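You operate a simulated robot arm through the tools that you are given. There is no shell and no other tool. Be economical: measure what you need, move in short steps, check, and stop when the job is done.

You run a simulated two-armed robot. Do the job below in one go: nothing can be reset, and whatever is moved stays where it is left.

Task
Tip the last of the cocoa into the milk and stir it in.
Fine: hold the cocoa jar to unscrew its lid; empty it into the blue mug; purple spoon till no streak shows; lid on the bamboo board, jar and spoon back where they were. Set down upright: cocoa jar.

It is judged by the outcome, as a careful person would: the job done as asked, and still so three seconds after it is handed in. It fails if anything else is knocked over, pushed out of place, dropped, spilled or broken. A push-on lid holds only when it is set on centred and level and pressed home; a screw cap is set on level and turned clockwise until tight.

Robot
Two 7-joint arms with two-finger parallel grippers on one trunk, on a base that drives. Base frame: it is fixed to the floor where the robot stands at the start and does not move with it; the origin is under the middle of the robot, x ahead of it, y to its left, z up. Units: mm, rad, N and s.
The left shoulder is at the start at [70, 163, 1220], the right one opposite. With the tool pointing down near the work surface each hand reaches from about 400 to 880 mm from the robot's upright axis, wherever it stands, measured 20 degrees to its own side. Places, roughly: blue mug (12x9x9 cm) [600, 200, 1000]; neck of the cocoa jar [500, 0, 1000]; purple lid (8x8x2 cm) [500, 0, 1000]; purple spoon (16x4x2 cm) [400, 200, 900]; top of the bamboo board [500, 100, 900]. Payload 3.43 kg a hand.
Tool frame (each hand has its own): the origin (TCP) lies between the finger pads and is the grasp point; the fingertips stand 34 mm ahead of it; z points along the fingers, y is the line along which they close. The gripper opens to 128 mm. The fingers are 24 mm wide and 12 mm thick; the gripper's body (48 by 130 mm) begins 96 mm behind the TCP.
Orientation is told as [roll, pitch, yaw] about the base's x, y, z axes, in that order, counted from this pose: with the fingers straight down and closing along the base's y, the tool's x points along the base's -x, its y along +y and its z along -z.

Tools
- The arms move only by the tool step_arm. It takes "left_plan", "right_plan" or both (then of equal length, played together; a hand with none holds still); each is a list of rows, each a list of 3 entries, a list of its own where there are three numbers: the shift along the base's x, y, z in units of 25 mm (1.0 is 25 mm), then the turn, a rotation vector about the base's x, y, z in units of 6 degrees (1.0 is 6 degrees), then the opening, from 0 (shut) to 1 (fully open). In form: [[[dx, dy, dz], [rx, ry, rz], fingers], ...]. A call has 1 to 20 rows; each row shifts and turns the commanded pose from where the row before left it. A call with a number of a shift or a turn outside -1 to 1 is refused whole. Rows are played at 5 a second. More than 50 mm and 0.15 rad between two rows, or a gripper value outside its range, and nothing of the call is played. A pose out of reach is approached as far as the arm can. The call stops where the force on the tool passes 60 N (or 10 N more than at its start, if that is more) or the arm is blocked; 0.2 s more then pass. The fingers move at their own pace (about 153 mm/s each) and stop on an object; they squeeze with about 31 N. The grip force told is the motor's: it shows also when the fingers shut on nothing. Time passes only in rows, and 0.2 s behind the last, so rows that do not move let the fingers close. The reply holds the time, the measured pose of the TCP, the force on the tool along the base axes, the opening and the grip force, in the units named above and with some noise, with the torque about the TCP (base axes, N m) and any sound that the robot's microphone picked up.
- Cameras (640 x 400 px; columns grow to the right, rows downward): "scene" is now at [138.7, 14.7, 1447]; the picture's right is [0.14, -0.99, 0.00], its down [-0.57, -0.08, -0.82] and it looks along [0.81, 0.12, -0.58] (base axes); focal length 278 px, centre (320, 200). "left" rides on the left gripper at [76, 11, -160] in its tool frame; the picture's right is [-0.15, 0.99, 0.00], its down [-0.88, -0.13, -0.46] and it looks along [-0.45, -0.07, 0.89] (tool axes); focal length 234 px, centre (320, 200). "right" rides on the right gripper at [76, -11, -160] in its tool frame; the picture's right is [0.15, 0.99, 0.00], its down [-0.88, 0.13, -0.46] and it looks along [-0.45, 0.07, 0.89] (tool axes); focal length 234 px, centre (320, 200). There is no depth. A picture from a camera that has moved, and an enlarged one, comes with that camera's place and axes in the base frame and with its lens.
- snapshot(camera): a new picture of that camera. No time passes.
- move_column(by): slides the trunk up (or, below 0, down) by that many mm; the arms and the scene camera ride with it, the base frame stays. It gives what a move gives, with no picture.
- base_move(legs): drives the robot by 1 to 6 legs, each [ahead, left, turn to the left] in mm, mm and rad, along the robot's own axes; the way and the turn of a leg run together, so that a leg with both is an arc; at most 1500 mm and 3.142 rad a leg. The arms and the cameras ride along, it lands a little off, and it stops where it bumps. It gives what a move gives.
- turn_head(pan, tilt): turns the head with the scene camera to pan (to the left, within 1.501 rad either way) and tilt (down, from -0.506 to 1.204), counted from straight ahead of the robot. It gives what a move gives.
- inspect(camera, box): a new picture of the part [left, top, right, bottom] of that camera's present view, enlarged. No time passes.
- hand_in(): hands the job in; it is judged then, once.

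Go step by step. Nothing tells you exact positions but the pictures and the camera data: compare them with the known pose of the tool, close in by small moves and look again before you grip or let go. The budget is 120 turns and 92 pictures, counting those below and the enlarged ones. Unless the task says otherwise, let go and move clear before handing in.

The tools are called after ">>>" as name(argument=value, ...) on one line, values as JSON. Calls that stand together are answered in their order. step_arm: Moves the arms, as the interface text tells. Its arguments: {"type":"object","properties":{"left_plan":{"type":"array","items":{"type":"array"}},"right_plan":{"type":"array","items":{"type":"array"}}},"required":[]} The other tools are called the same way: move_column (by) slides the trunk up or down; base_move (legs) drives the base; turn_head (pan, tilt) turns the head that bears the scene camera; snapshot (camera) takes a picture; inspect (camera, box) takes an enlarged picture of a part of a camera's view; hand_in () hands the job in.

At the start:

```text
time_s: 0.0
left_ee_pos: [575.8, 358.4, 1284.3]
left_orientation: [0.001, 0.0, 0.001]
left_force: [-0.1, 0.8, -0.3]
left_ft_torque: [-0.01, -0.01, 0.02]
left_opening: 128.2
left_grip_force: 0.1
right_ee_pos: [435.5, -66.0, 1287.6]
right_orientation: [-0.001, 0.0, 0.0]
right_force: [-0.8, -0.9, 0.3]
right_ft_torque: [0.0, 0.0, -0.01]
right_opening: 128.1
right_grip_force: 0.0
trunk travel left (down, up): [-700.0, 240.0]
robot x, y, heading: [-0.1, -2.2, 0.001]
head pan, tilt: [0.141, 0.618]
```

scene: 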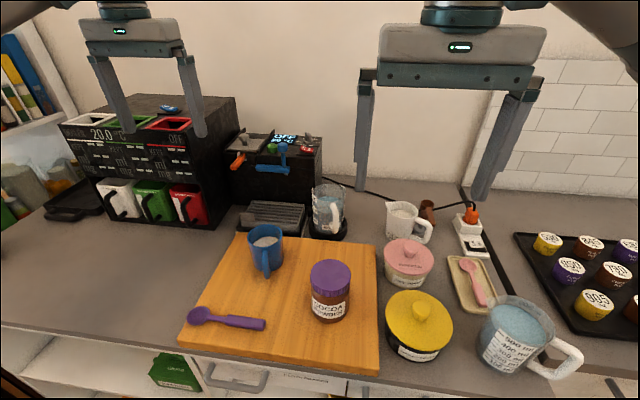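
right: 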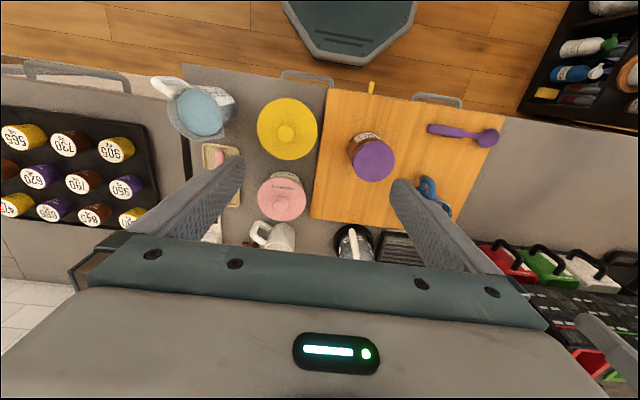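
left: 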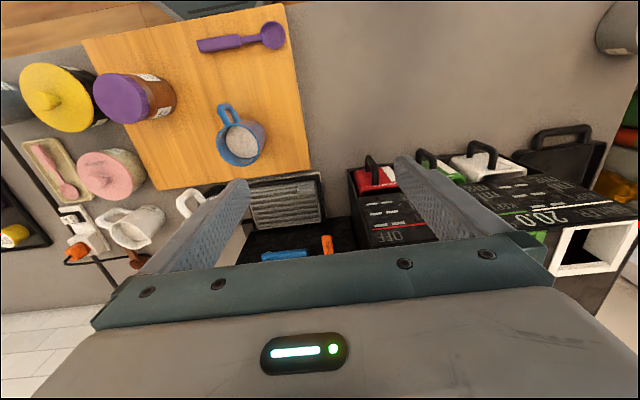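

I see the board with the blue mug, the cocoa jar and the purple spoon on it. I'll look closer before I move.

>>> inspect(camera="scene", box=[170, 210, 400, 380])

>>> inspect(camera="right", box=[300, 80, 520, 230])

>>> inspect(camera="left", box=[80, 0, 320, 190])

```text
2.35 times, centred on (285, 295) of scene
camera zoom: at [138.7, 14.7, 1447.0], right [0.14, -0.99, 0.0], down [-0.57, -0.08, -0.82], along [0.81, 0.12, -0.58], focal length 655 px, centre (402, -24)
```

zoom: 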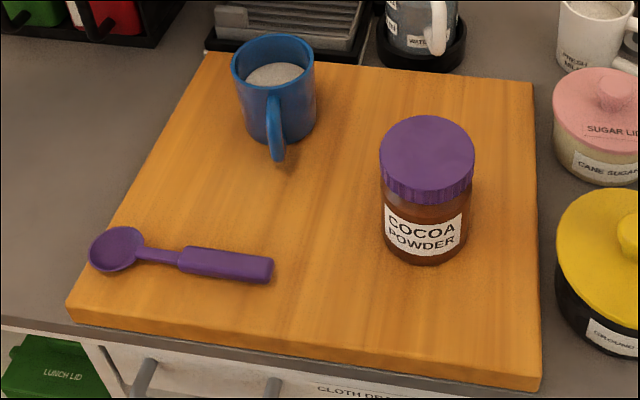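

```text
2.67 times, centred on (410, 155) of right
camera zoom: at [361.2, -76.1, 1447.3], right [-0.15, 0.99, 0.0], down [0.88, 0.13, 0.46], along [0.45, 0.07, -0.89], focal length 624 px, centre (80, 320)
```

zoom: 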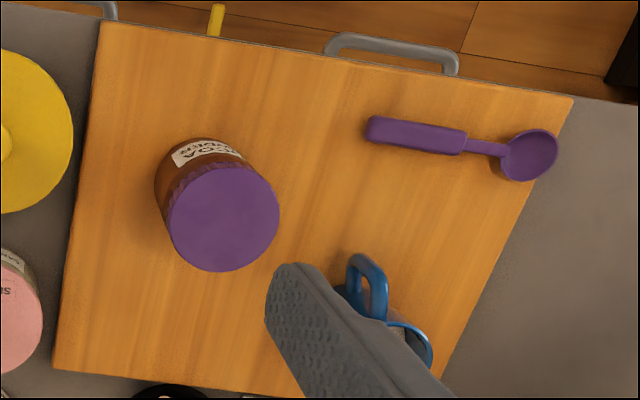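

```text
2.11 times, centred on (200, 95) of left
camera zoom: at [500.1, 368.7, 1443.9], right [0.15, 0.99, 0.0], down [0.88, -0.13, 0.46], along [0.45, -0.07, -0.89], focal length 493 px, centre (573, 421)
```

zoom: 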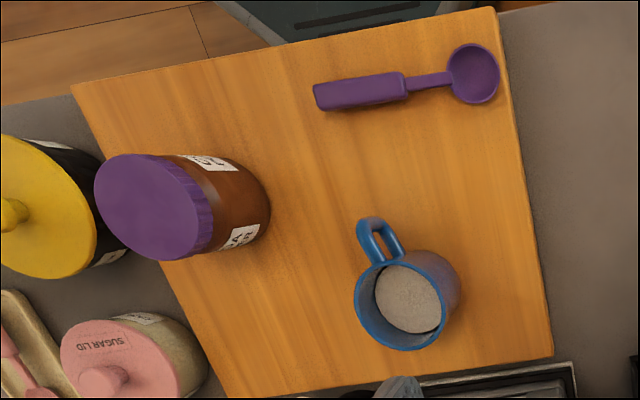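

The jar's lid top is near [477, 46, 1038], the mug rim near [580, 204, 1020], and the spoon lies along y at x≈412. I'll back the base about 150 mm so the right hand can reach the jar from the front, tilted down.

>>> base_move(legs=[[-150, 0, 0]])

>>> snapshot(camera="scene")

```text
time_s: 1.4
left_ee_pos: [428.0, 357.0, 1283.6]
left_orientation: [-0.001, 0.002, 0.002]
left_force: [1.2, -0.5, 0.2]
left_ft_torque: [-0.04, 0.04, 0.0]
left_opening: 128.2
left_grip_force: 0.1
right_ee_pos: [289.6, -65.1, 1286.7]
right_orientation: [0.0, 0.002, 0.001]
right_force: [0.6, 0.5, 0.9]
right_ft_torque: [-0.05, 0.0, 0.06]
right_opening: 128.4
right_grip_force: 0.1
trunk travel left (down, up): [-700.0, 240.0]
robot x, y, heading: [-150.2, 0.9, 0.003]
head pan, tilt: [0.141, 0.618]
```

```text
85 pictures are left
camera scene: at [-8.2, 14.9, 1446.7], right [0.14, -0.99, 0.0], down [-0.57, -0.08, -0.81], along [0.81, 0.12, -0.58], focal length 278 px, centre (320, 200)
```

scene: 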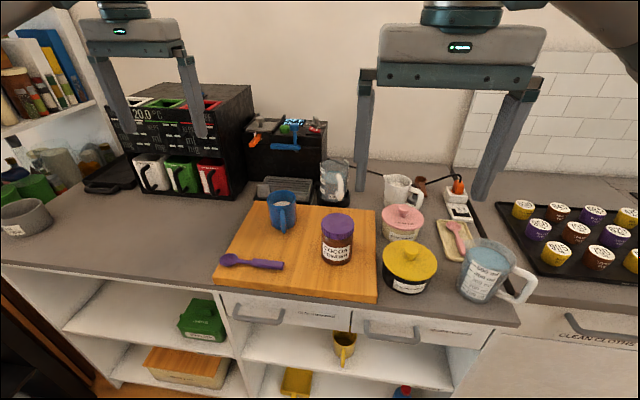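

The base is back. Next the right hand swings down to a tilted pose in front of the jar, while the left hand moves above the jar, kept high and away to the left for now.

>>> step_arm(right_plan=[[[0.35, 0.444, -0.97], [0, -0.5, 0], 1], [[0.35, 0.444, -0.97], [0, -0.5, 0], 1], [[0.35, 0.444, -0.97], [0, -0.5, 0], 1], [[0.35, 0.444, -0.97], [0, -0.5, 0], 1], [[0.35, 0.444, -0.97], [0, -0.5, 0], 1], [[0.35, 0.444, -0.97], [0, -0.5, 0], 1], [[0.35, 0.444, -0.97], [0, -0.5, 0], 1], [[0.35, 0.444, -0.97], [0, -0.5, 0], 1], [[0.35, 0.444, -0.97], [0, -0.5, 0], 1], [[0.35, 0.444, -0.97], [0, -0.5, 0], 1], [[0, 0, 0], [0, 0, 0], 1]])

>>> snapshot(camera="right")

>>> snapshot(camera="scene")

```text
time_s: 3.8
left_ee_pos: [425.5, 357.7, 1285.4]
left_orientation: [0.0, -0.001, 0.001]
left_force: [0.2, -0.5, 0.0]
left_ft_torque: [0.04, -0.02, -0.01]
left_opening: 127.9
left_grip_force: 0.1
right_ee_pos: [375.5, 45.6, 1044.9]
right_orientation: [0.001, -0.522, -0.001]
right_force: [0.1, -0.4, 0.4]
right_ft_torque: [0.04, 0.02, -0.05]
right_opening: 128.3
right_grip_force: 0.1
trunk travel left (down, up): [-700.0, 240.0]
robot x, y, heading: [-146.1, 1.9, 0.003]
head pan, tilt: [0.141, 0.618]
```

```text
84 pictures are left
camera right: at [230.5, 35.0, 1145.0], right [-0.13, 0.99, -0.07], down [0.53, 0.13, 0.84], along [0.84, 0.07, -0.55], focal length 234 px, centre (320, 200)
```

right: 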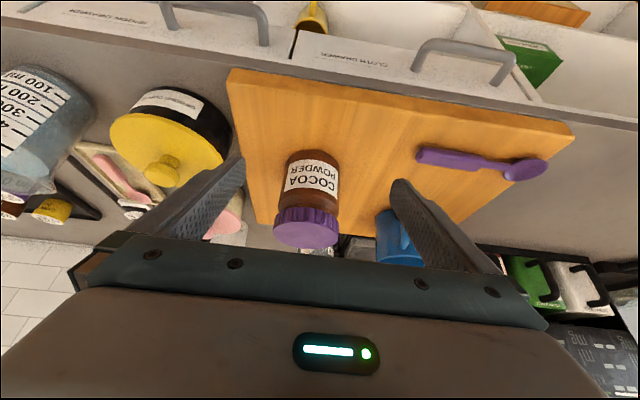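

```text
83 pictures are left
camera scene: at [-10.6, 14.4, 1447.1], right [0.14, -0.99, 0.0], down [-0.57, -0.08, -0.82], along [0.81, 0.12, -0.58], focal length 278 px, centre (320, 200)
```

scene: 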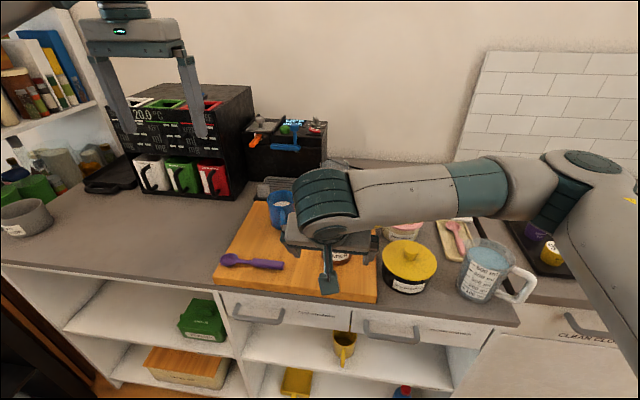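

The fingers straddle the jar symmetrically in y. I'll advance along the tool axis part way and check clearance to the yellow pot.

>>> step_arm(right_plan=[[[0.8, 0.02, -0.48], [0, 0, 0], 1], [[0.8, 0.02, -0.48], [0, 0, 0], 1], [[0.8, 0.02, -0.48], [0, 0, 0], 1]])

>>> snapshot(camera="right")

>>> inspect(camera="scene", box=[230, 150, 550, 330])

>>> snapshot(camera="left")

```text
time_s: 4.6
left_ee_pos: [427.2, 356.3, 1283.5]
left_orientation: [-0.001, 0.002, 0.002]
left_force: [-0.1, 1.3, 0.4]
left_ft_torque: [0.01, 0.0, 0.0]
left_opening: 128.3
left_grip_force: 0.0
right_ee_pos: [435.3, 49.0, 1009.0]
right_orientation: [0.0, -0.522, 0.001]
right_force: [0.4, 0.4, 0.5]
right_ft_torque: [0.0, 0.0, 0.0]
right_opening: 128.2
right_grip_force: 0.2
trunk travel left (down, up): [-700.0, 240.0]
robot x, y, heading: [-147.9, 2.8, -0.001]
head pan, tilt: [0.141, 0.618]
```

```text
82 pictures are left
camera right: at [289.9, 38.5, 1108.8], right [-0.13, 0.99, -0.07], down [0.54, 0.13, 0.83], along [0.83, 0.07, -0.55], focal length 234 px, centre (320, 200)
```

right: 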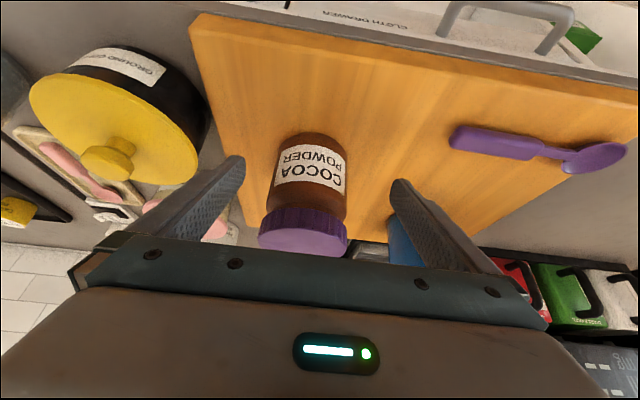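

```text
2.00 times, centred on (390, 240) of scene
camera zoom: at [-9.7, 15.0, 1447.0], right [0.14, -0.99, 0.0], down [-0.57, -0.08, -0.82], along [0.81, 0.12, -0.58], focal length 557 px, centre (180, 120)
```

zoom: 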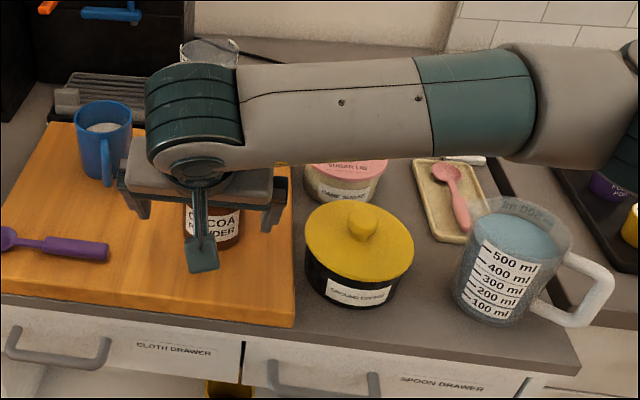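

```text
80 pictures are left
camera left: at [351.7, 369.1, 1443.4], right [0.14, 0.99, 0.0], down [0.88, -0.13, 0.45], along [0.45, -0.07, -0.89], focal length 234 px, centre (320, 200)
```

left: 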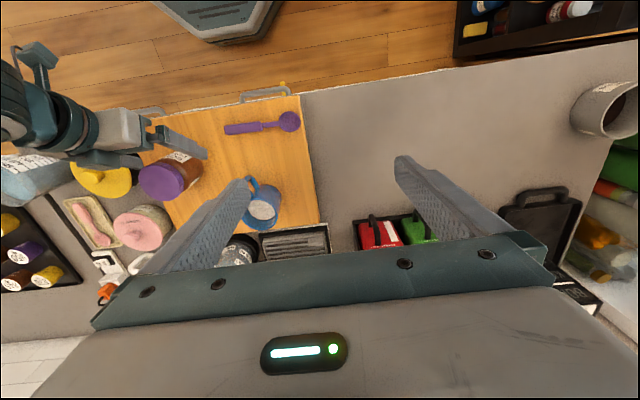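

Clearances look fine. I'll finish the advance and close on the jar body.

>>> step_arm(right_plan=[[[0.8, -0.06, -0.48], [0, 0, 0], 1], [[0.8, -0.06, -0.48], [0, 0, 0], 1]])

>>> snapshot(camera="right")

>>> inspect(camera="left", box=[60, 90, 300, 240])

```text
time_s: 5.2
left_ee_pos: [426.2, 357.8, 1283.8]
left_orientation: [0.001, 0.002, 0.002]
left_force: [0.8, -0.2, 0.7]
left_ft_torque: [-0.01, 0.05, -0.03]
left_opening: 128.2
left_grip_force: 0.0
right_ee_pos: [475.8, 44.5, 982.6]
right_orientation: [-0.001, -0.523, 0.002]
right_force: [0.5, 0.2, -0.1]
right_ft_torque: [0.0, -0.01, 0.0]
right_opening: 128.1
right_grip_force: 0.0
trunk travel left (down, up): [-700.0, 240.0]
robot x, y, heading: [-146.7, -2.2, 0.0]
head pan, tilt: [0.141, 0.618]
```

```text
79 pictures are left
camera right: at [331.0, 34.1, 1084.1], right [-0.13, 0.99, -0.07], down [0.54, 0.13, 0.83], along [0.83, 0.07, -0.55], focal length 234 px, centre (320, 200)
```

right: 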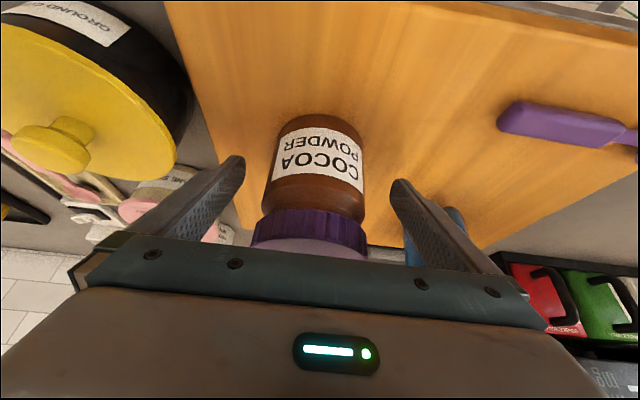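

```text
2.67 times, centred on (180, 165) of left
camera zoom: at [351.9, 368.8, 1443.4], right [0.14, 0.99, 0.0], down [0.88, -0.13, 0.45], along [0.45, -0.07, -0.89], focal length 624 px, centre (693, 293)
```

zoom: 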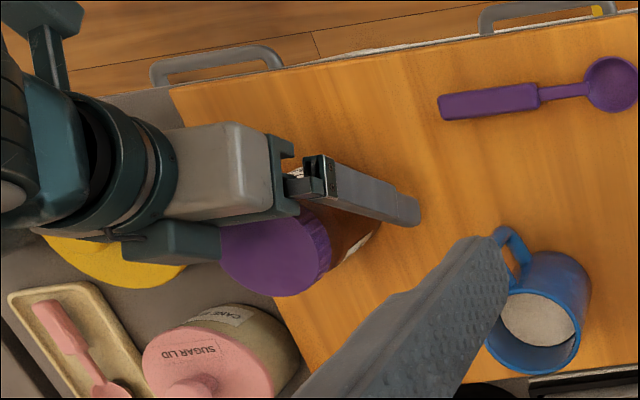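

The jar sits between the fingers, with the lid above them. Closing.

>>> step_arm(right_plan=[[[0, 0, 0], [0, 0, 0], 0.5], [[0, 0, 0], [0, 0, 0], 0.45], [[0, 0, 0], [0, 0, 0], 0.2], [[0, 0, 0], [0, 0, 0], 0.2], [[0, 0, 0], [0, 0, 0], 0.2]])

>>> snapshot(camera="right")

```text
time_s: 6.4
left_ee_pos: [425.7, 358.4, 1284.3]
left_orientation: [-0.002, 0.0, 0.003]
left_force: [-0.5, -0.5, 0.2]
left_ft_torque: [0.01, 0.02, 0.01]
left_opening: 128.0
left_grip_force: 0.0
right_ee_pos: [474.6, 45.2, 983.7]
right_orientation: [0.0, -0.523, -0.001]
right_force: [0.4, 1.0, 1.4]
right_ft_torque: [0.09, -0.06, 0.05]
right_opening: 75.1
right_grip_force: 30.8
trunk travel left (down, up): [-700.0, 240.0]
robot x, y, heading: [-145.3, -0.8, -0.0]
head pan, tilt: [0.141, 0.618]
```

```text
77 pictures are left
camera right: at [330.1, 34.3, 1084.7], right [-0.13, 0.99, -0.07], down [0.53, 0.13, 0.83], along [0.84, 0.07, -0.55], focal length 234 px, centre (320, 200)
```

right: 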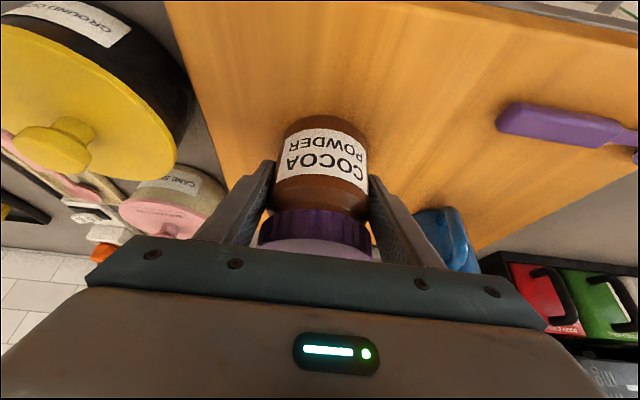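

The jar is gripped (body ≈75 mm). Now the left hand goes over the lid, yawed −60° so there is room to turn counter-clockwise.

>>> step_arm(left_plan=[[[0.157, -0.96, -0.443], [0, 0, -0.77], 1], [[0.157, -0.96, -0.443], [0, 0, -0.77], 1], [[0.157, -0.96, -0.443], [0, 0, -0.77], 1], [[0.157, -0.96, -0.443], [0, 0, -0.77], 1], [[0.157, -0.96, -0.443], [0, 0, -0.77], 1], [[0.157, -0.96, -0.443], [0, 0, -0.77], 1], [[0.157, -0.96, -0.443], [0, 0, -0.77], 1], [[0.157, -0.96, -0.443], [0, 0, -0.77], 1], [[0.157, -0.96, -0.443], [0, 0, -0.77], 1], [[0.157, -0.96, -0.443], [0, 0, -0.77], 1], [[0.157, -0.96, -0.443], [0, 0, -0.77], 1], [[0.157, -0.96, -0.443], [0, 0, -0.77], 1], [[0.157, -0.96, -0.443], [0, 0, -0.77], 1], [[0, 0, 0], [0, 0, 0], 1]])

>>> snapshot(camera="left")

>>> snapshot(camera="scene")

```text
time_s: 8.8
left_ee_pos: [471.0, 102.4, 1169.5]
left_orientation: [0.013, 0.004, -0.875]
left_force: [13.9, 14.7, 7.0]
left_ft_torque: [0.24, -0.17, -0.18]
left_opening: 116.2
left_grip_force: 0.0
right_ee_pos: [474.5, 40.2, 982.8]
right_orientation: [-0.001, -0.523, -0.005]
right_force: [-21.1, -13.5, 8.8]
right_ft_torque: [2.59, -2.84, 1.37]
right_opening: 75.5
right_grip_force: 31.2
trunk travel left (down, up): [-700.0, 240.0]
robot x, y, heading: [-148.9, 1.4, 0.003]
head pan, tilt: [0.141, 0.618]
stopped in row 12 (left hand): the force on the tool passed its limit (the readings are from after the stop); the commanded pose is now the measured one
```

```text
76 pictures are left
camera left: at [430.0, 166.4, 1329.9], right [0.85, 0.52, 0.01], down [0.46, -0.76, 0.45], along [0.24, -0.38, -0.89], focal length 234 px, centre (320, 200)
```

left: 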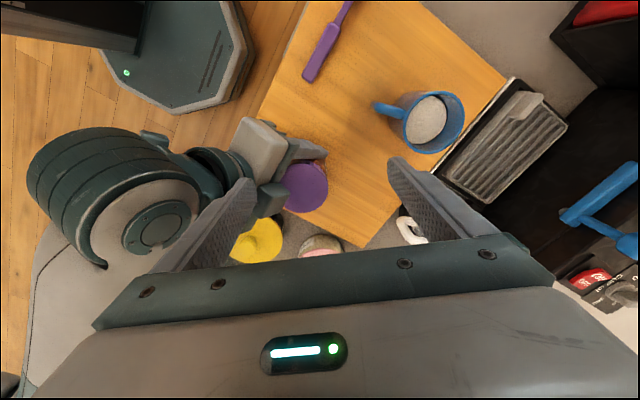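

```text
75 pictures are left
camera scene: at [-12.5, 14.0, 1447.4], right [0.14, -0.99, 0.0], down [-0.57, -0.08, -0.82], along [0.81, 0.12, -0.58], focal length 278 px, centre (320, 200)
```

scene: 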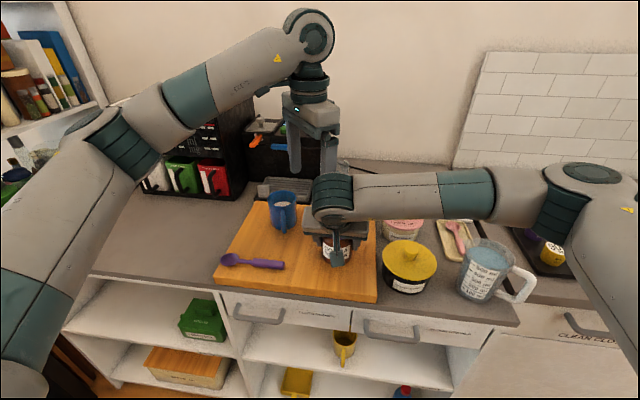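

The tool pitch is counted from vertical, so the right hand is at 60° below horizontal. Its wrist blocks the lid space, and the left finger touched it. I'll draw the left hand back, let the jar go, and regrip with the right hand much flatter.

>>> step_arm(left_plan=[[[0, 0.8, 0.6], [0, 0, 0], 1], [[0, 0.8, 0.6], [0, 0, 0], 1], [[0, 0.8, 0.6], [0, 0, 0], 1], [[0, 0.8, 0.4], [0, 0, 0], 1], [[0, 0.8, 0], [0, 0, 0], 1], [[0, 0, 0], [0, 0, 0], 1]])

>>> snapshot(camera="right")

>>> inspect(camera="left", box=[200, 60, 440, 210])

```text
time_s: 10.2
left_ee_pos: [469.7, 200.4, 1225.5]
left_orientation: [0.009, 0.003, -0.88]
left_force: [-0.9, -0.3, 0.1]
left_ft_torque: [0.0, -0.01, -0.03]
left_opening: 128.0
left_grip_force: 0.1
right_ee_pos: [476.6, 39.9, 983.2]
right_orientation: [-0.002, -0.525, -0.01]
right_force: [5.1, 4.0, 20.9]
right_ft_torque: [0.91, -0.37, -0.12]
right_opening: 75.3
right_grip_force: 30.6
trunk travel left (down, up): [-700.0, 240.0]
robot x, y, heading: [-146.8, 1.8, 0.005]
head pan, tilt: [0.141, 0.618]
```

```text
74 pictures are left
camera right: at [331.5, 32.1, 1083.9], right [-0.12, 0.99, -0.08], down [0.53, 0.13, 0.84], along [0.84, 0.06, -0.54], focal length 234 px, centre (320, 200)
```

right: 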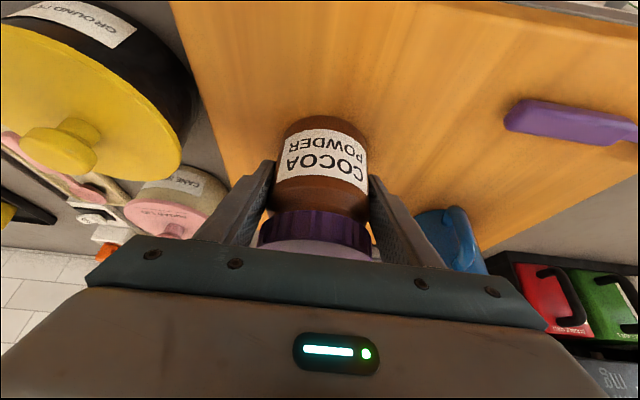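

```text
2.67 times, centred on (320, 135) of left
camera zoom: at [430.7, 265.4, 1384.9], right [0.86, 0.52, 0.01], down [0.46, -0.77, 0.45], along [0.24, -0.38, -0.89], focal length 624 px, centre (320, 373)
```

zoom: 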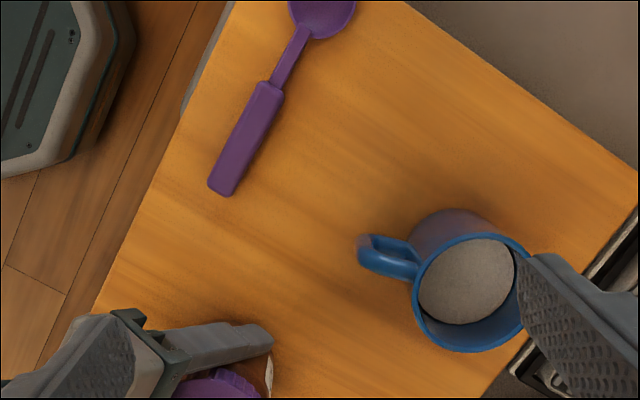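

The jar moved with the hand about 5 mm toward −y, and I'll correct that when I set it back. Now I release, retreat along the tool axis, and re-pitch to about 55°.

>>> step_arm(right_plan=[[[0, 0, 0], [0, 0, 0], 0.8], [[0, 0, 0], [0, 0, 0], 1], [[-0.5, 0, 0.866], [0, 0, 0], 1], [[-0.5, 0, 0.866], [0, 0, 0], 1], [[-0.5, 0, 0.866], [0, 0, 0], 1], [[-0.5, 0, 0.866], [0, 0, 0], 1], [[-0.5, 0, 0.866], [0, 0, 0], 1], [[-0.3, 0, -0.3], [0, -0.8, 0], 1], [[-0.3, 0, -0.3], [0, -0.8, 0], 1], [[-0.3, 0, -0.3], [0, -0.8, 0], 1], [[-0.3, 0, -0.3], [0, -0.8, 0], 1], [[-0.3, 0, -0.3], [0, -0.8, 0], 1], [[0, 0, 0], [0, 0, 0], 1]])

>>> snapshot(camera="right")

>>> snapshot(camera="scene")

>>> snapshot(camera="left")

```text
time_s: 13.0
left_ee_pos: [472.1, 199.7, 1224.3]
left_orientation: [0.006, 0.007, -0.878]
left_force: [0.6, -2.2, 0.1]
left_ft_torque: [0.02, 0.06, -0.03]
left_opening: 128.1
left_grip_force: 0.2
right_ee_pos: [377.5, 41.1, 1051.5]
right_orientation: [0.001, -0.942, -0.012]
right_force: [-0.1, 0.4, -0.2]
right_ft_torque: [0.05, 0.02, 0.0]
right_opening: 127.7
right_grip_force: 0.1
trunk travel left (down, up): [-700.0, 240.0]
robot x, y, heading: [-150.6, -1.9, -0.0]
head pan, tilt: [0.141, 0.618]
```

```text
72 pictures are left
camera right: at [203.5, 32.2, 1085.8], right [-0.08, 0.99, -0.12], down [0.15, 0.13, 0.98], along [0.99, 0.06, -0.16], focal length 234 px, centre (320, 200)
```

right: 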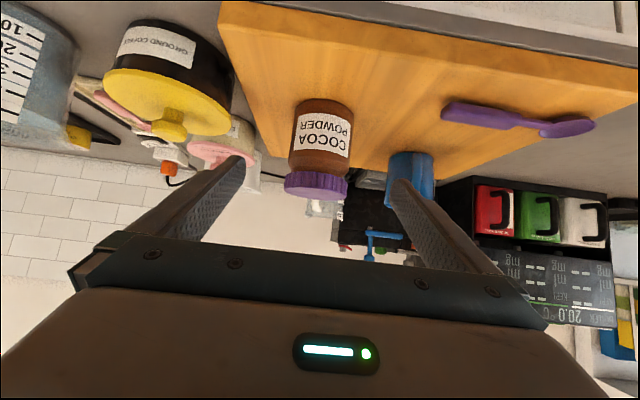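

```text
71 pictures are left
camera scene: at [-10.1, 14.5, 1447.0], right [0.14, -0.99, 0.0], down [-0.57, -0.08, -0.82], along [0.81, 0.12, -0.58], focal length 278 px, centre (320, 200)
```

scene: 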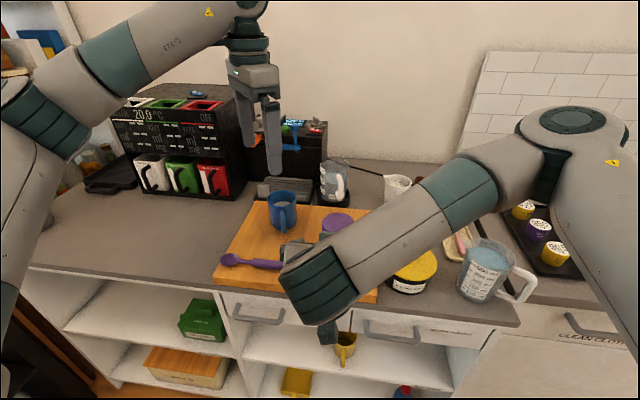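

```text
70 pictures are left
camera left: at [432.3, 264.8, 1384.0], right [0.86, 0.52, 0.01], down [0.46, -0.77, 0.45], along [0.24, -0.38, -0.89], focal length 234 px, centre (320, 200)
```

left: 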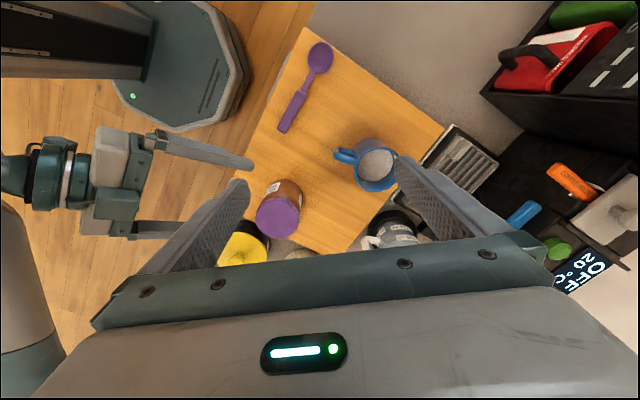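

The right hand is now flat and lined up, with the jar at y≈45. I'll advance and close.

>>> step_arm(right_plan=[[[0.79, 0.03, -0.51], [0, 0, 0], 1], [[0.79, 0.03, -0.51], [0, 0, 0], 1], [[0.79, 0.03, -0.51], [0, 0, 0], 1], [[0.79, 0.03, -0.51], [0, 0, 0], 1], [[0.79, 0.03, -0.51], [0, 0, 0], 1]])

>>> snapshot(camera="right")

>>> inspect(camera="left", box=[120, 100, 360, 250])

```text
time_s: 14.2
left_ee_pos: [471.8, 200.4, 1223.8]
left_orientation: [0.008, 0.006, -0.878]
left_force: [-1.1, -0.6, -0.7]
left_ft_torque: [-0.02, 0.03, -0.02]
left_opening: 128.1
left_grip_force: 0.1
right_ee_pos: [476.1, 45.8, 988.1]
right_orientation: [0.003, -0.938, -0.01]
right_force: [0.4, 0.1, -1.1]
right_ft_torque: [-0.04, -0.01, -0.02]
right_opening: 127.9
right_grip_force: 0.0
trunk travel left (down, up): [-700.0, 240.0]
robot x, y, heading: [-147.3, 1.2, -0.0]
head pan, tilt: [0.141, 0.618]
```

```text
69 pictures are left
camera right: at [304.2, 36.5, 1021.1], right [-0.08, 0.99, -0.12], down [0.15, 0.13, 0.98], along [0.99, 0.06, -0.16], focal length 234 px, centre (320, 200)
```

right: 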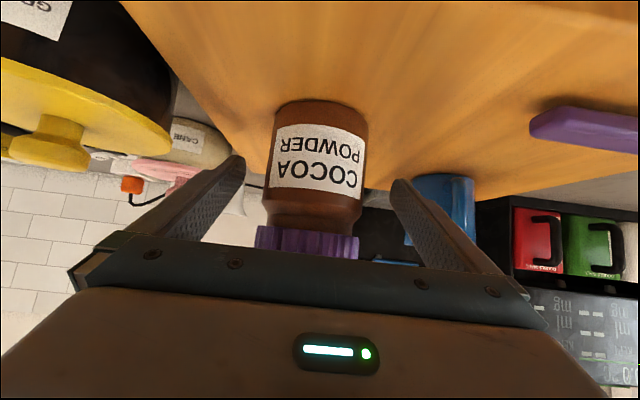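

```text
2.67 times, centred on (240, 175) of left
camera zoom: at [432.7, 265.1, 1383.7], right [0.86, 0.52, 0.01], down [0.46, -0.77, 0.45], along [0.24, -0.38, -0.89], focal length 624 px, centre (533, 267)
```

zoom: 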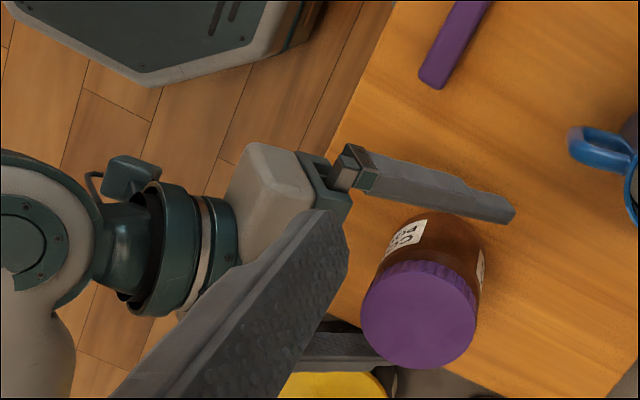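

The jar is centred between the fingers. Closing.

>>> step_arm(right_plan=[[[0, 0, 0], [0, 0, 0], 0.65], [[0, 0, 0], [0, 0, 0], 0.6], [[0, 0, 0], [0, 0, 0], 0.2], [[0, 0, 0], [0, 0, 0], 0.2], [[0, 0, 0], [0, 0, 0], 0.2]])

>>> snapshot(camera="right")

```text
time_s: 15.4
left_ee_pos: [472.4, 200.9, 1223.9]
left_orientation: [0.007, 0.006, -0.879]
left_force: [-0.6, -0.4, 0.1]
left_ft_torque: [-0.02, -0.03, -0.03]
left_opening: 128.0
left_grip_force: 0.2
right_ee_pos: [476.6, 45.8, 989.0]
right_orientation: [-0.001, -0.938, -0.011]
right_force: [1.3, 0.8, 0.7]
right_ft_torque: [-0.06, -0.02, 0.03]
right_opening: 74.9
right_grip_force: 31.3
trunk travel left (down, up): [-700.0, 240.0]
robot x, y, heading: [-147.2, 2.4, -0.003]
head pan, tilt: [0.141, 0.618]
```

```text
67 pictures are left
camera right: at [303.6, 36.5, 1021.3], right [-0.08, 0.99, -0.12], down [0.15, 0.13, 0.98], along [0.99, 0.06, -0.16], focal length 234 px, centre (320, 200)
```

right: 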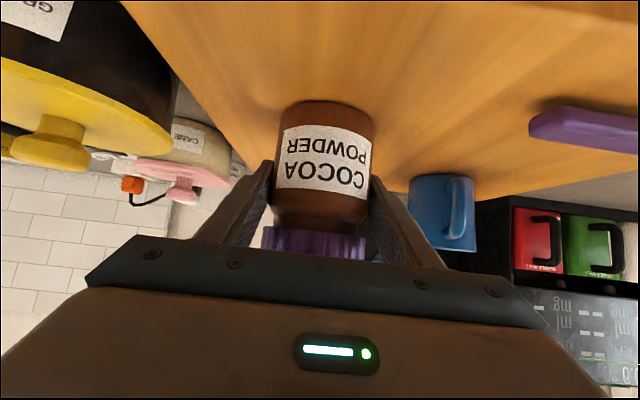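

The jar is firmly held and upright. The left hand comes over the lid, opened to about 102 mm to stay clear of the right gripper body.

>>> step_arm(left_plan=[[[0.03, -0.886, -0.65], [0, 0, 0], 0.8], [[0.03, -0.886, -0.65], [0, 0, 0], 0.8], [[0.03, -0.886, -0.65], [0, 0, 0], 0.8], [[0.03, -0.886, -0.65], [0, 0, 0], 0.8], [[0.03, -0.886, -0.65], [0, 0, 0], 0.8], [[0.03, -0.886, -0.65], [0, 0, 0], 0.8], [[0.03, -0.886, -0.65], [0, 0, 0], 0.8], [[0, 0, 0], [0, 0, 0], 0.8]])

>>> snapshot(camera="left")

>>> inspect(camera="scene", box=[220, 130, 460, 280])

```text
time_s: 17.2
left_ee_pos: [476.7, 44.3, 1108.6]
left_orientation: [0.008, 0.006, -0.878]
left_force: [-0.2, 0.1, -1.0]
left_ft_torque: [-0.01, 0.01, -0.04]
left_opening: 102.4
left_grip_force: 0.0
right_ee_pos: [475.6, 44.8, 987.5]
right_orientation: [0.001, -0.94, -0.008]
right_force: [0.5, -0.9, 1.0]
right_ft_torque: [0.0, 0.02, 0.01]
right_opening: 74.9
right_grip_force: 31.0
trunk travel left (down, up): [-700.0, 240.0]
robot x, y, heading: [-149.0, -2.0, -0.001]
head pan, tilt: [0.141, 0.618]
```

```text
66 pictures are left
camera left: at [437.7, 109.0, 1268.5], right [0.86, 0.52, 0.01], down [0.46, -0.77, 0.45], along [0.24, -0.38, -0.89], focal length 234 px, centre (320, 200)
```

left: 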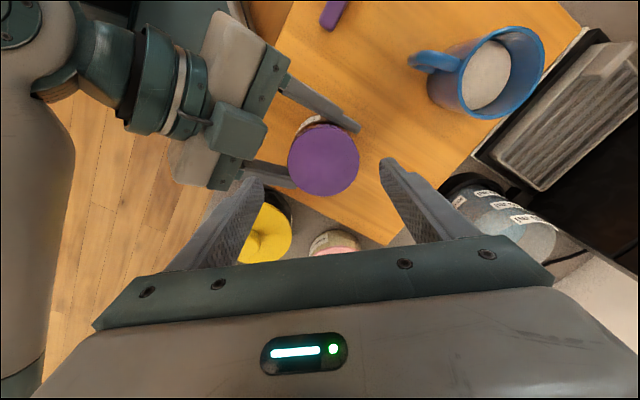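

```text
2.67 times, centred on (340, 205) of scene
camera zoom: at [-10.1, 15.4, 1447.0], right [0.14, -0.99, 0.0], down [-0.57, -0.08, -0.82], along [0.81, 0.12, -0.58], focal length 742 px, centre (267, 187)
```

zoom: 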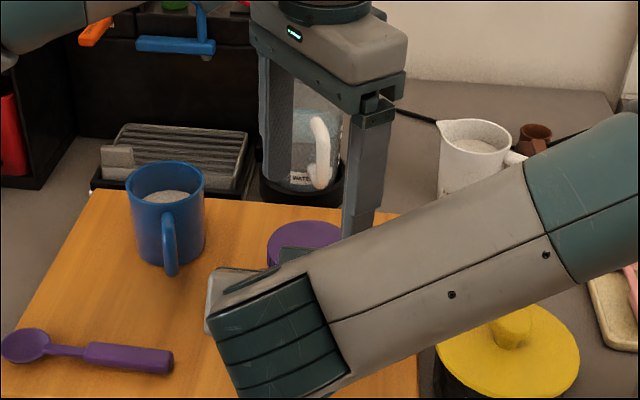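

The lid lies almost centred under the left hand. I'll descend until the fingertips reach about z=1022, around the lid rim.

>>> step_arm(left_plan=[[[0.02, 0.05, -0.7], [0, 0, 0], 0.8], [[0.02, 0.05, -0.7], [0, 0, 0], 0.8], [[0, 0.05, -0.7], [0, 0, 0], 0.8], [[0, 0, 0], [0, 0, 0], 0.8]])

>>> snapshot(camera="left")

>>> snapshot(camera="right")

```text
time_s: 18.2
left_ee_pos: [478.9, 48.5, 1062.1]
left_orientation: [0.011, -0.001, -0.877]
left_force: [14.5, 11.6, 47.8]
left_ft_torque: [-1.59, 1.45, 0.12]
left_opening: 91.7
left_grip_force: 0.1
right_ee_pos: [476.1, 44.9, 986.4]
right_orientation: [-0.001, -0.932, -0.011]
right_force: [-9.3, -9.7, -30.7]
right_ft_torque: [2.8, -2.63, -0.22]
right_opening: 74.9
right_grip_force: 31.3
trunk travel left (down, up): [-700.0, 240.0]
robot x, y, heading: [-149.4, 1.8, -0.002]
head pan, tilt: [0.141, 0.618]
```

```text
64 pictures are left
camera left: at [437.6, 113.5, 1220.7], right [0.85, 0.52, 0.01], down [0.46, -0.76, 0.46], along [0.25, -0.38, -0.89], focal length 234 px, centre (320, 200)
```

left: 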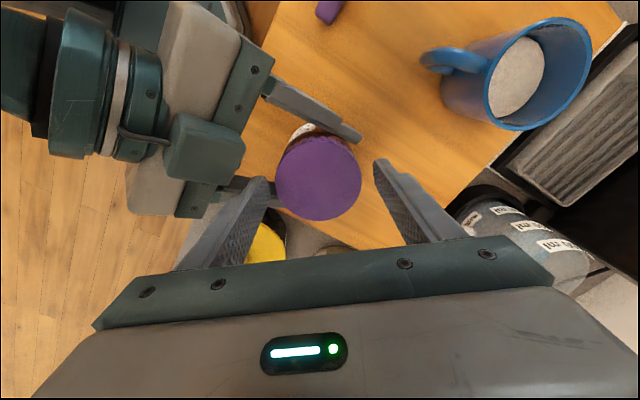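

```text
63 pictures are left
camera right: at [301.8, 36.0, 1019.8], right [-0.08, 0.99, -0.12], down [0.16, 0.13, 0.98], along [0.98, 0.06, -0.17], focal length 234 px, centre (320, 200)
```

right: 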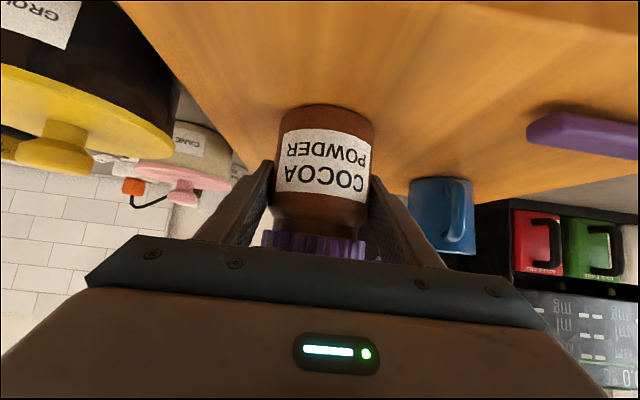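

The left finger landed on the right finger (the forearm-side corner). I'll rise and turn to where the fingers close along x, which sits between the right fingers.

>>> step_arm(left_plan=[[[0, 0, 0.9], [0, 0, 0], 0.72], [[0, 0, 0.9], [0, 0, 0], 0.72], [[0, 0, 0], [0, 0, -1], 0.72], [[0, 0, 0], [0, 0, -1], 0.72], [[0, 0, 0], [0, 0, -1], 0.72], [[0, 0, 0], [0, 0, -1], 0.72], [[0, 0, 0], [0, 0, -1], 0.72], [[0, 0, 0], [0, 0, -1], 0.72], [[0, 0, 0], [0, 0, -1], 0.72], [[0, 0, 0], [0, 0, -1], 0.72], [[0, 0, 0], [0, 0, -1], 0.72], [[0, 0, 0], [0, 0, -1], 0.72], [[0, 0, 0], [0, 0, 0], 0.72]])

>>> snapshot(camera="left")

```text
time_s: 21.0
left_ee_pos: [477.5, 48.4, 1101.3]
left_orientation: [0.008, 0.003, -1.089]
left_force: [10.0, -24.3, -9.6]
left_ft_torque: [-0.23, -0.74, 1.54]
left_opening: 93.7
left_grip_force: 1.1
left hand out of reach, approached as far as the arm can: row 5, 6, 7, 8, 9, 10, 11, 12
right_ee_pos: [475.6, 44.9, 988.2]
right_orientation: [0.001, -0.94, -0.011]
right_force: [-9.9, 23.4, 8.7]
right_ft_torque: [-2.49, -0.38, -1.51]
right_opening: 74.7
right_grip_force: 31.1
trunk travel left (down, up): [-700.0, 240.0]
robot x, y, heading: [-148.0, 2.0, -0.001]
head pan, tilt: [0.141, 0.618]
```

```text
62 pictures are left
camera left: at [452.5, 119.7, 1260.9], right [0.94, 0.33, 0.01], down [0.29, -0.84, 0.45], along [0.15, -0.43, -0.89], focal length 234 px, centre (320, 200)
```

left: 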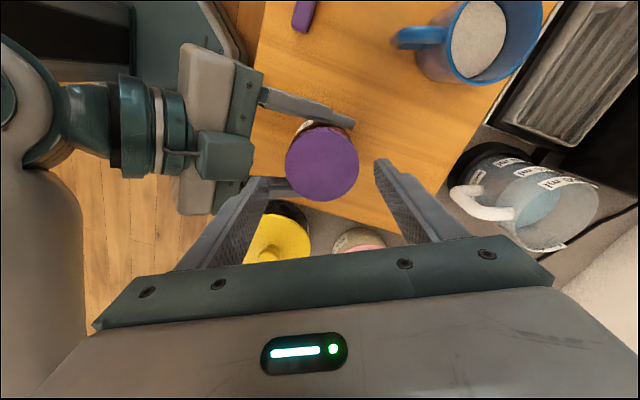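

The left wrist limit is near −62°, and a bump on the right gripper crowds the lid. I'll clear the left hand and regrip the jar flatter still, more toward the right fingertips, which frees the whole circle around the lid.

>>> step_arm(left_plan=[[[0, 0, 0.5], [0, 0, 1], 0.8], [[0, 0, 1], [0, 0, 1], 0.8], [[0, 0.5, 1], [0, 0, 0], 0.8], [[0, 1, 0.8], [0, 0, 0], 0.8], [[0, 1, 0.6], [0, 0, 0], 0.8], [[0, 1, 0], [0, 0, 0], 0.8], [[0, 1, 0], [0, 0, 0], 0.8], [[0, 0, 0], [0, 0, 0], 0.8]])

>>> step_arm(right_plan=[[[0, 0, 0], [0, 0, 0], 0.8], [[0, 0, 0], [0, 0, 0], 1], [[-0.81, 0, 0.588], [0, 0, 0], 1], [[-0.81, 0, 0.588], [0, 0, 0], 1], [[-0.81, 0, 0.588], [0, 0, 0], 1], [[-0.81, 0, 0.588], [0, 0, 0], 1], [[-0.81, 0, 0.588], [0, 0, 0], 1], [[-0.15, 0, -0.5], [0, -0.75, 0], 1], [[-0.15, 0, -0.5], [0, -0.75, 0], 1], [[-0.15, 0, -0.5], [0, -0.75, 0], 1], [[-0.15, 0, -0.5], [0, -0.75, 0], 1], [[0, 0, 0], [0, 0, 0], 1]])

>>> snapshot(camera="right")

>>> snapshot(camera="left")

```text
time_s: 22.8
left_ee_pos: [477.3, 160.2, 1200.5]
left_orientation: [0.008, 0.006, -0.881]
left_force: [-0.5, -0.2, -0.7]
left_ft_torque: [0.01, 0.01, 0.0]
left_opening: 102.4
left_grip_force: 0.1
right_ee_pos: [475.9, 45.1, 988.3]
right_orientation: [0.002, -0.939, -0.013]
right_force: [0.9, -0.3, -2.7]
right_ft_torque: [0.01, 0.01, -0.01]
right_opening: 74.6
right_grip_force: 31.1
trunk travel left (down, up): [-700.0, 240.0]
robot x, y, heading: [-148.8, -0.1, 0.001]
head pan, tilt: [0.141, 0.618]
```

```text
time_s: 25.4
left_ee_pos: [476.6, 162.3, 1201.8]
left_orientation: [0.007, 0.005, -0.879]
left_force: [-0.2, -0.7, -0.5]
left_ft_torque: [-0.04, -0.05, -0.04]
left_opening: 102.4
left_grip_force: 0.0
right_ee_pos: [360.7, 45.0, 1011.6]
right_orientation: [0.016, -1.254, -0.024]
right_force: [-1.1, 0.6, 0.0]
right_ft_torque: [-0.02, -0.02, 0.02]
right_opening: 127.8
right_grip_force: 0.0
trunk travel left (down, up): [-700.0, 240.0]
robot x, y, heading: [-148.1, 0.1, 0.001]
head pan, tilt: [0.141, 0.618]
```

```text
61 pictures are left
camera right: at [186.1, 35.8, 989.2], right [-0.04, 0.99, -0.13], down [-0.16, 0.13, 0.98], along [0.99, 0.06, 0.15], focal length 234 px, centre (320, 200)
```

right: 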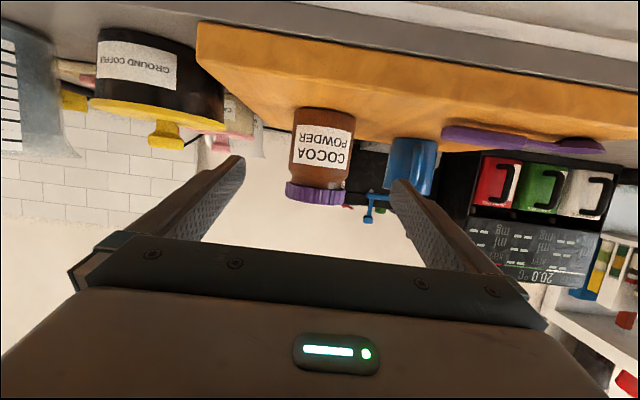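

```text
60 pictures are left
camera left: at [437.5, 225.7, 1360.6], right [0.86, 0.52, 0.01], down [0.46, -0.77, 0.45], along [0.24, -0.38, -0.89], focal length 234 px, centre (320, 200)
```

left: 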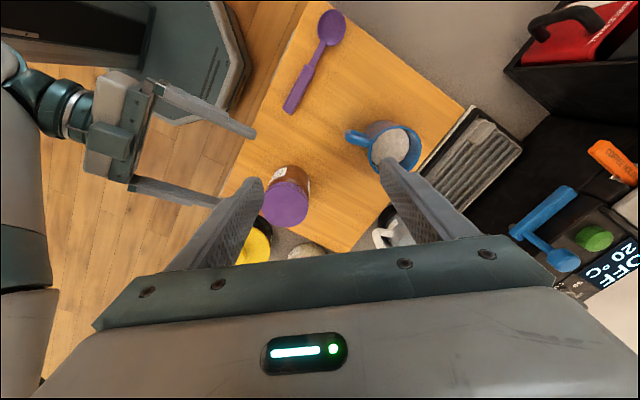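

The right hand is now flat and level with the jar. I'll advance so the jar sits near the fingertips, then close.

>>> step_arm(right_plan=[[[0.95, 0, -0.27], [0, 0, 0], 1], [[0.95, 0, -0.27], [0, 0, 0], 1], [[0.95, 0, -0.27], [0, 0, 0], 1], [[0.95, 0, -0.27], [0, 0, 0], 1], [[0, 0, 0], [0, 0, 0], 0.65], [[0, 0, 0], [0, 0, 0], 0.6], [[0, 0, 0], [0, 0, 0], 0.2], [[0, 0, 0], [0, 0, 0], 0.2], [[0, 0, 0], [0, 0, 0], 0.2]])

>>> snapshot(camera="right")

>>> inspect(camera="left", box=[80, 60, 400, 260])

```text
time_s: 27.4
left_ee_pos: [476.9, 161.2, 1201.0]
left_orientation: [0.006, 0.005, -0.878]
left_force: [-0.3, -0.5, -0.4]
left_ft_torque: [0.01, 0.01, 0.01]
left_opening: 102.4
left_grip_force: 0.2
right_ee_pos: [456.8, 44.0, 984.4]
right_orientation: [0.01, -1.255, -0.021]
right_force: [0.8, 0.9, 2.5]
right_ft_torque: [-0.18, -0.1, 0.04]
right_opening: 74.8
right_grip_force: 31.0
trunk travel left (down, up): [-700.0, 240.0]
robot x, y, heading: [-147.8, 2.1, 0.006]
head pan, tilt: [0.141, 0.618]
```

```text
59 pictures are left
camera right: at [282.6, 35.5, 961.0], right [-0.04, 0.99, -0.14], down [-0.16, 0.13, 0.98], along [0.99, 0.06, 0.15], focal length 234 px, centre (320, 200)
```

right: 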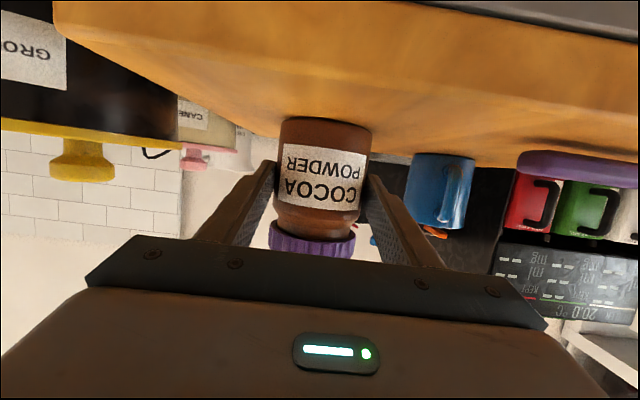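

```text
2.00 times, centred on (240, 160) of left
camera zoom: at [437.3, 226.5, 1360.6], right [0.86, 0.52, 0.01], down [0.46, -0.77, 0.45], along [0.24, -0.38, -0.89], focal length 468 px, centre (480, 280)
```

zoom: 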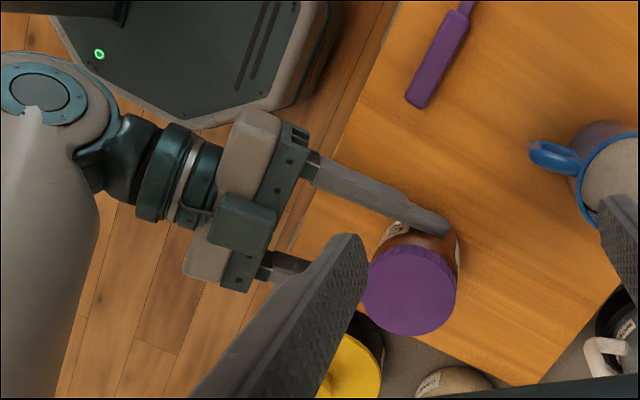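

The grip is good. The left hand comes over the lid again and descends.

>>> step_arm(left_plan=[[[0.01, -0.912, -0.728], [0, 0, 0], 0.8], [[0.01, -0.912, -0.728], [0, 0, 0], 0.8], [[0.01, -0.912, -0.728], [0, 0, 0], 0.8], [[0.01, -0.912, -0.728], [0, 0, 0], 0.8], [[0, -0.912, -0.728], [0, 0, 0], 0.8], [[0, 0, -0.73], [0, 0, 0], 0.8], [[0, 0, -0.73], [0, 0, 0], 0.8], [[0, 0, -0.73], [0, 0, 0], 0.8], [[0, 0, 0], [0, 0, 0], 0.8]])

>>> snapshot(camera="left")

>>> snapshot(camera="right")

```text
time_s: 29.4
left_ee_pos: [477.8, 48.2, 1053.9]
left_orientation: [0.008, 0.006, -0.881]
left_force: [0.2, 0.2, 0.2]
left_ft_torque: [-0.02, -0.01, -0.01]
left_opening: 102.5
left_grip_force: 0.0
right_ee_pos: [456.5, 44.7, 983.5]
right_orientation: [0.01, -1.254, -0.021]
right_force: [-0.7, 0.9, 2.6]
right_ft_torque: [-0.14, -0.06, -0.01]
right_opening: 74.9
right_grip_force: 30.5
trunk travel left (down, up): [-700.0, 240.0]
robot x, y, heading: [-149.5, -2.2, 0.005]
head pan, tilt: [0.141, 0.618]
```

```text
57 pictures are left
camera left: at [437.7, 113.0, 1214.0], right [0.86, 0.52, 0.01], down [0.46, -0.77, 0.45], along [0.24, -0.38, -0.89], focal length 234 px, centre (320, 200)
```

left: 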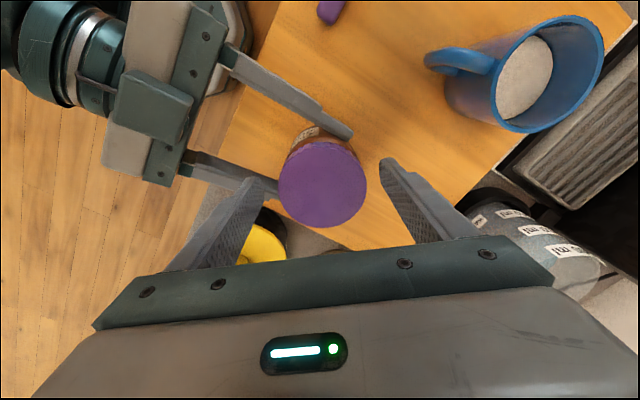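

```text
56 pictures are left
camera right: at [282.5, 35.5, 961.0], right [-0.04, 0.99, -0.14], down [-0.16, 0.13, 0.98], along [0.99, 0.06, 0.15], focal length 234 px, centre (320, 200)
```

right: 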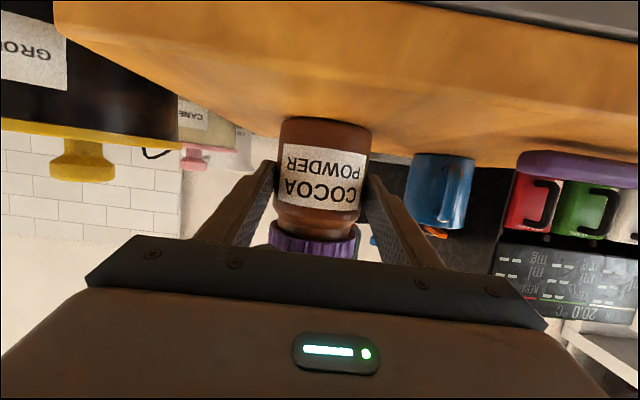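

The fingertips are around the lid with no contact. I'll close on it and try a first 60° counter-clockwise turn.

>>> step_arm(left_plan=[[[0, 0, 0], [0, 0, 0], 0.65], [[0, 0, 0], [0, 0, 0], 0.3], [[0, 0, 0], [0, 0, 0], 0.3], [[0, 0, 0], [0, 0, 0], 0.3]])

>>> step_arm(left_plan=[[[0, 0, 0], [0, 0, 1], 0.3], [[0, 0, 0], [0, 0, 1], 0.3], [[0, 0, 0.005], [0, 0, 1], 0.3], [[0, 0, 0.005], [0, 0, 1], 0.3], [[0, 0, 0.005], [0, 0, 1], 0.3], [[0, 0, 0.005], [0, 0, 1], 0.3], [[0, 0, 0.005], [0, 0, 1], 0.3], [[0, 0, 0.005], [0, 0, 1], 0.3], [[0, 0, 0.005], [0, 0, 1], 0.3], [[0, 0, 0.005], [0, 0, 1], 0.3]])

>>> snapshot(camera="left")

```text
time_s: 30.4
left_ee_pos: [477.9, 48.6, 1054.5]
left_orientation: [0.01, 0.005, -0.879]
left_force: [7.6, 4.4, -3.1]
left_ft_torque: [0.09, -0.29, 0.06]
left_opening: 74.9
left_grip_force: 31.3
right_ee_pos: [456.4, 44.0, 982.9]
right_orientation: [0.01, -1.256, -0.02]
right_force: [-7.9, -4.2, 5.2]
right_ft_torque: [0.04, -0.39, -0.09]
right_opening: 75.0
right_grip_force: 31.1
trunk travel left (down, up): [-700.0, 240.0]
robot x, y, heading: [-149.8, -1.3, 0.004]
head pan, tilt: [0.141, 0.618]
```

```text
time_s: 32.6
left_ee_pos: [479.1, 46.7, 1055.7]
left_orientation: [0.001, 0.003, 0.169]
left_force: [6.9, -29.5, -4.1]
left_ft_torque: [-1.24, 0.11, -0.11]
left_opening: 74.0
left_grip_force: 30.5
right_ee_pos: [457.0, 47.9, 982.9]
right_orientation: [0.017, -1.253, -0.021]
right_force: [-7.0, 30.2, 2.5]
right_ft_torque: [-0.88, -0.72, 0.85]
right_opening: 75.4
right_grip_force: 30.8
trunk travel left (down, up): [-700.0, 240.0]
robot x, y, heading: [-150.0, 1.0, 0.003]
head pan, tilt: [0.141, 0.618]
```

```text
55 pictures are left
camera left: at [402.6, 45.6, 1214.7], right [-0.02, 1.0, 0.0], down [0.89, 0.02, 0.45], along [0.45, 0.01, -0.89], focal length 234 px, centre (320, 200)
```

left: 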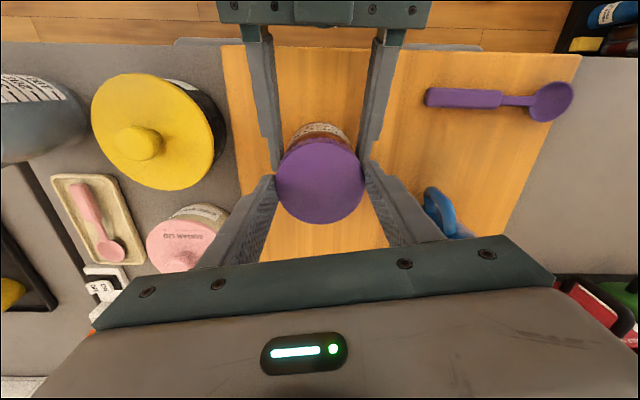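

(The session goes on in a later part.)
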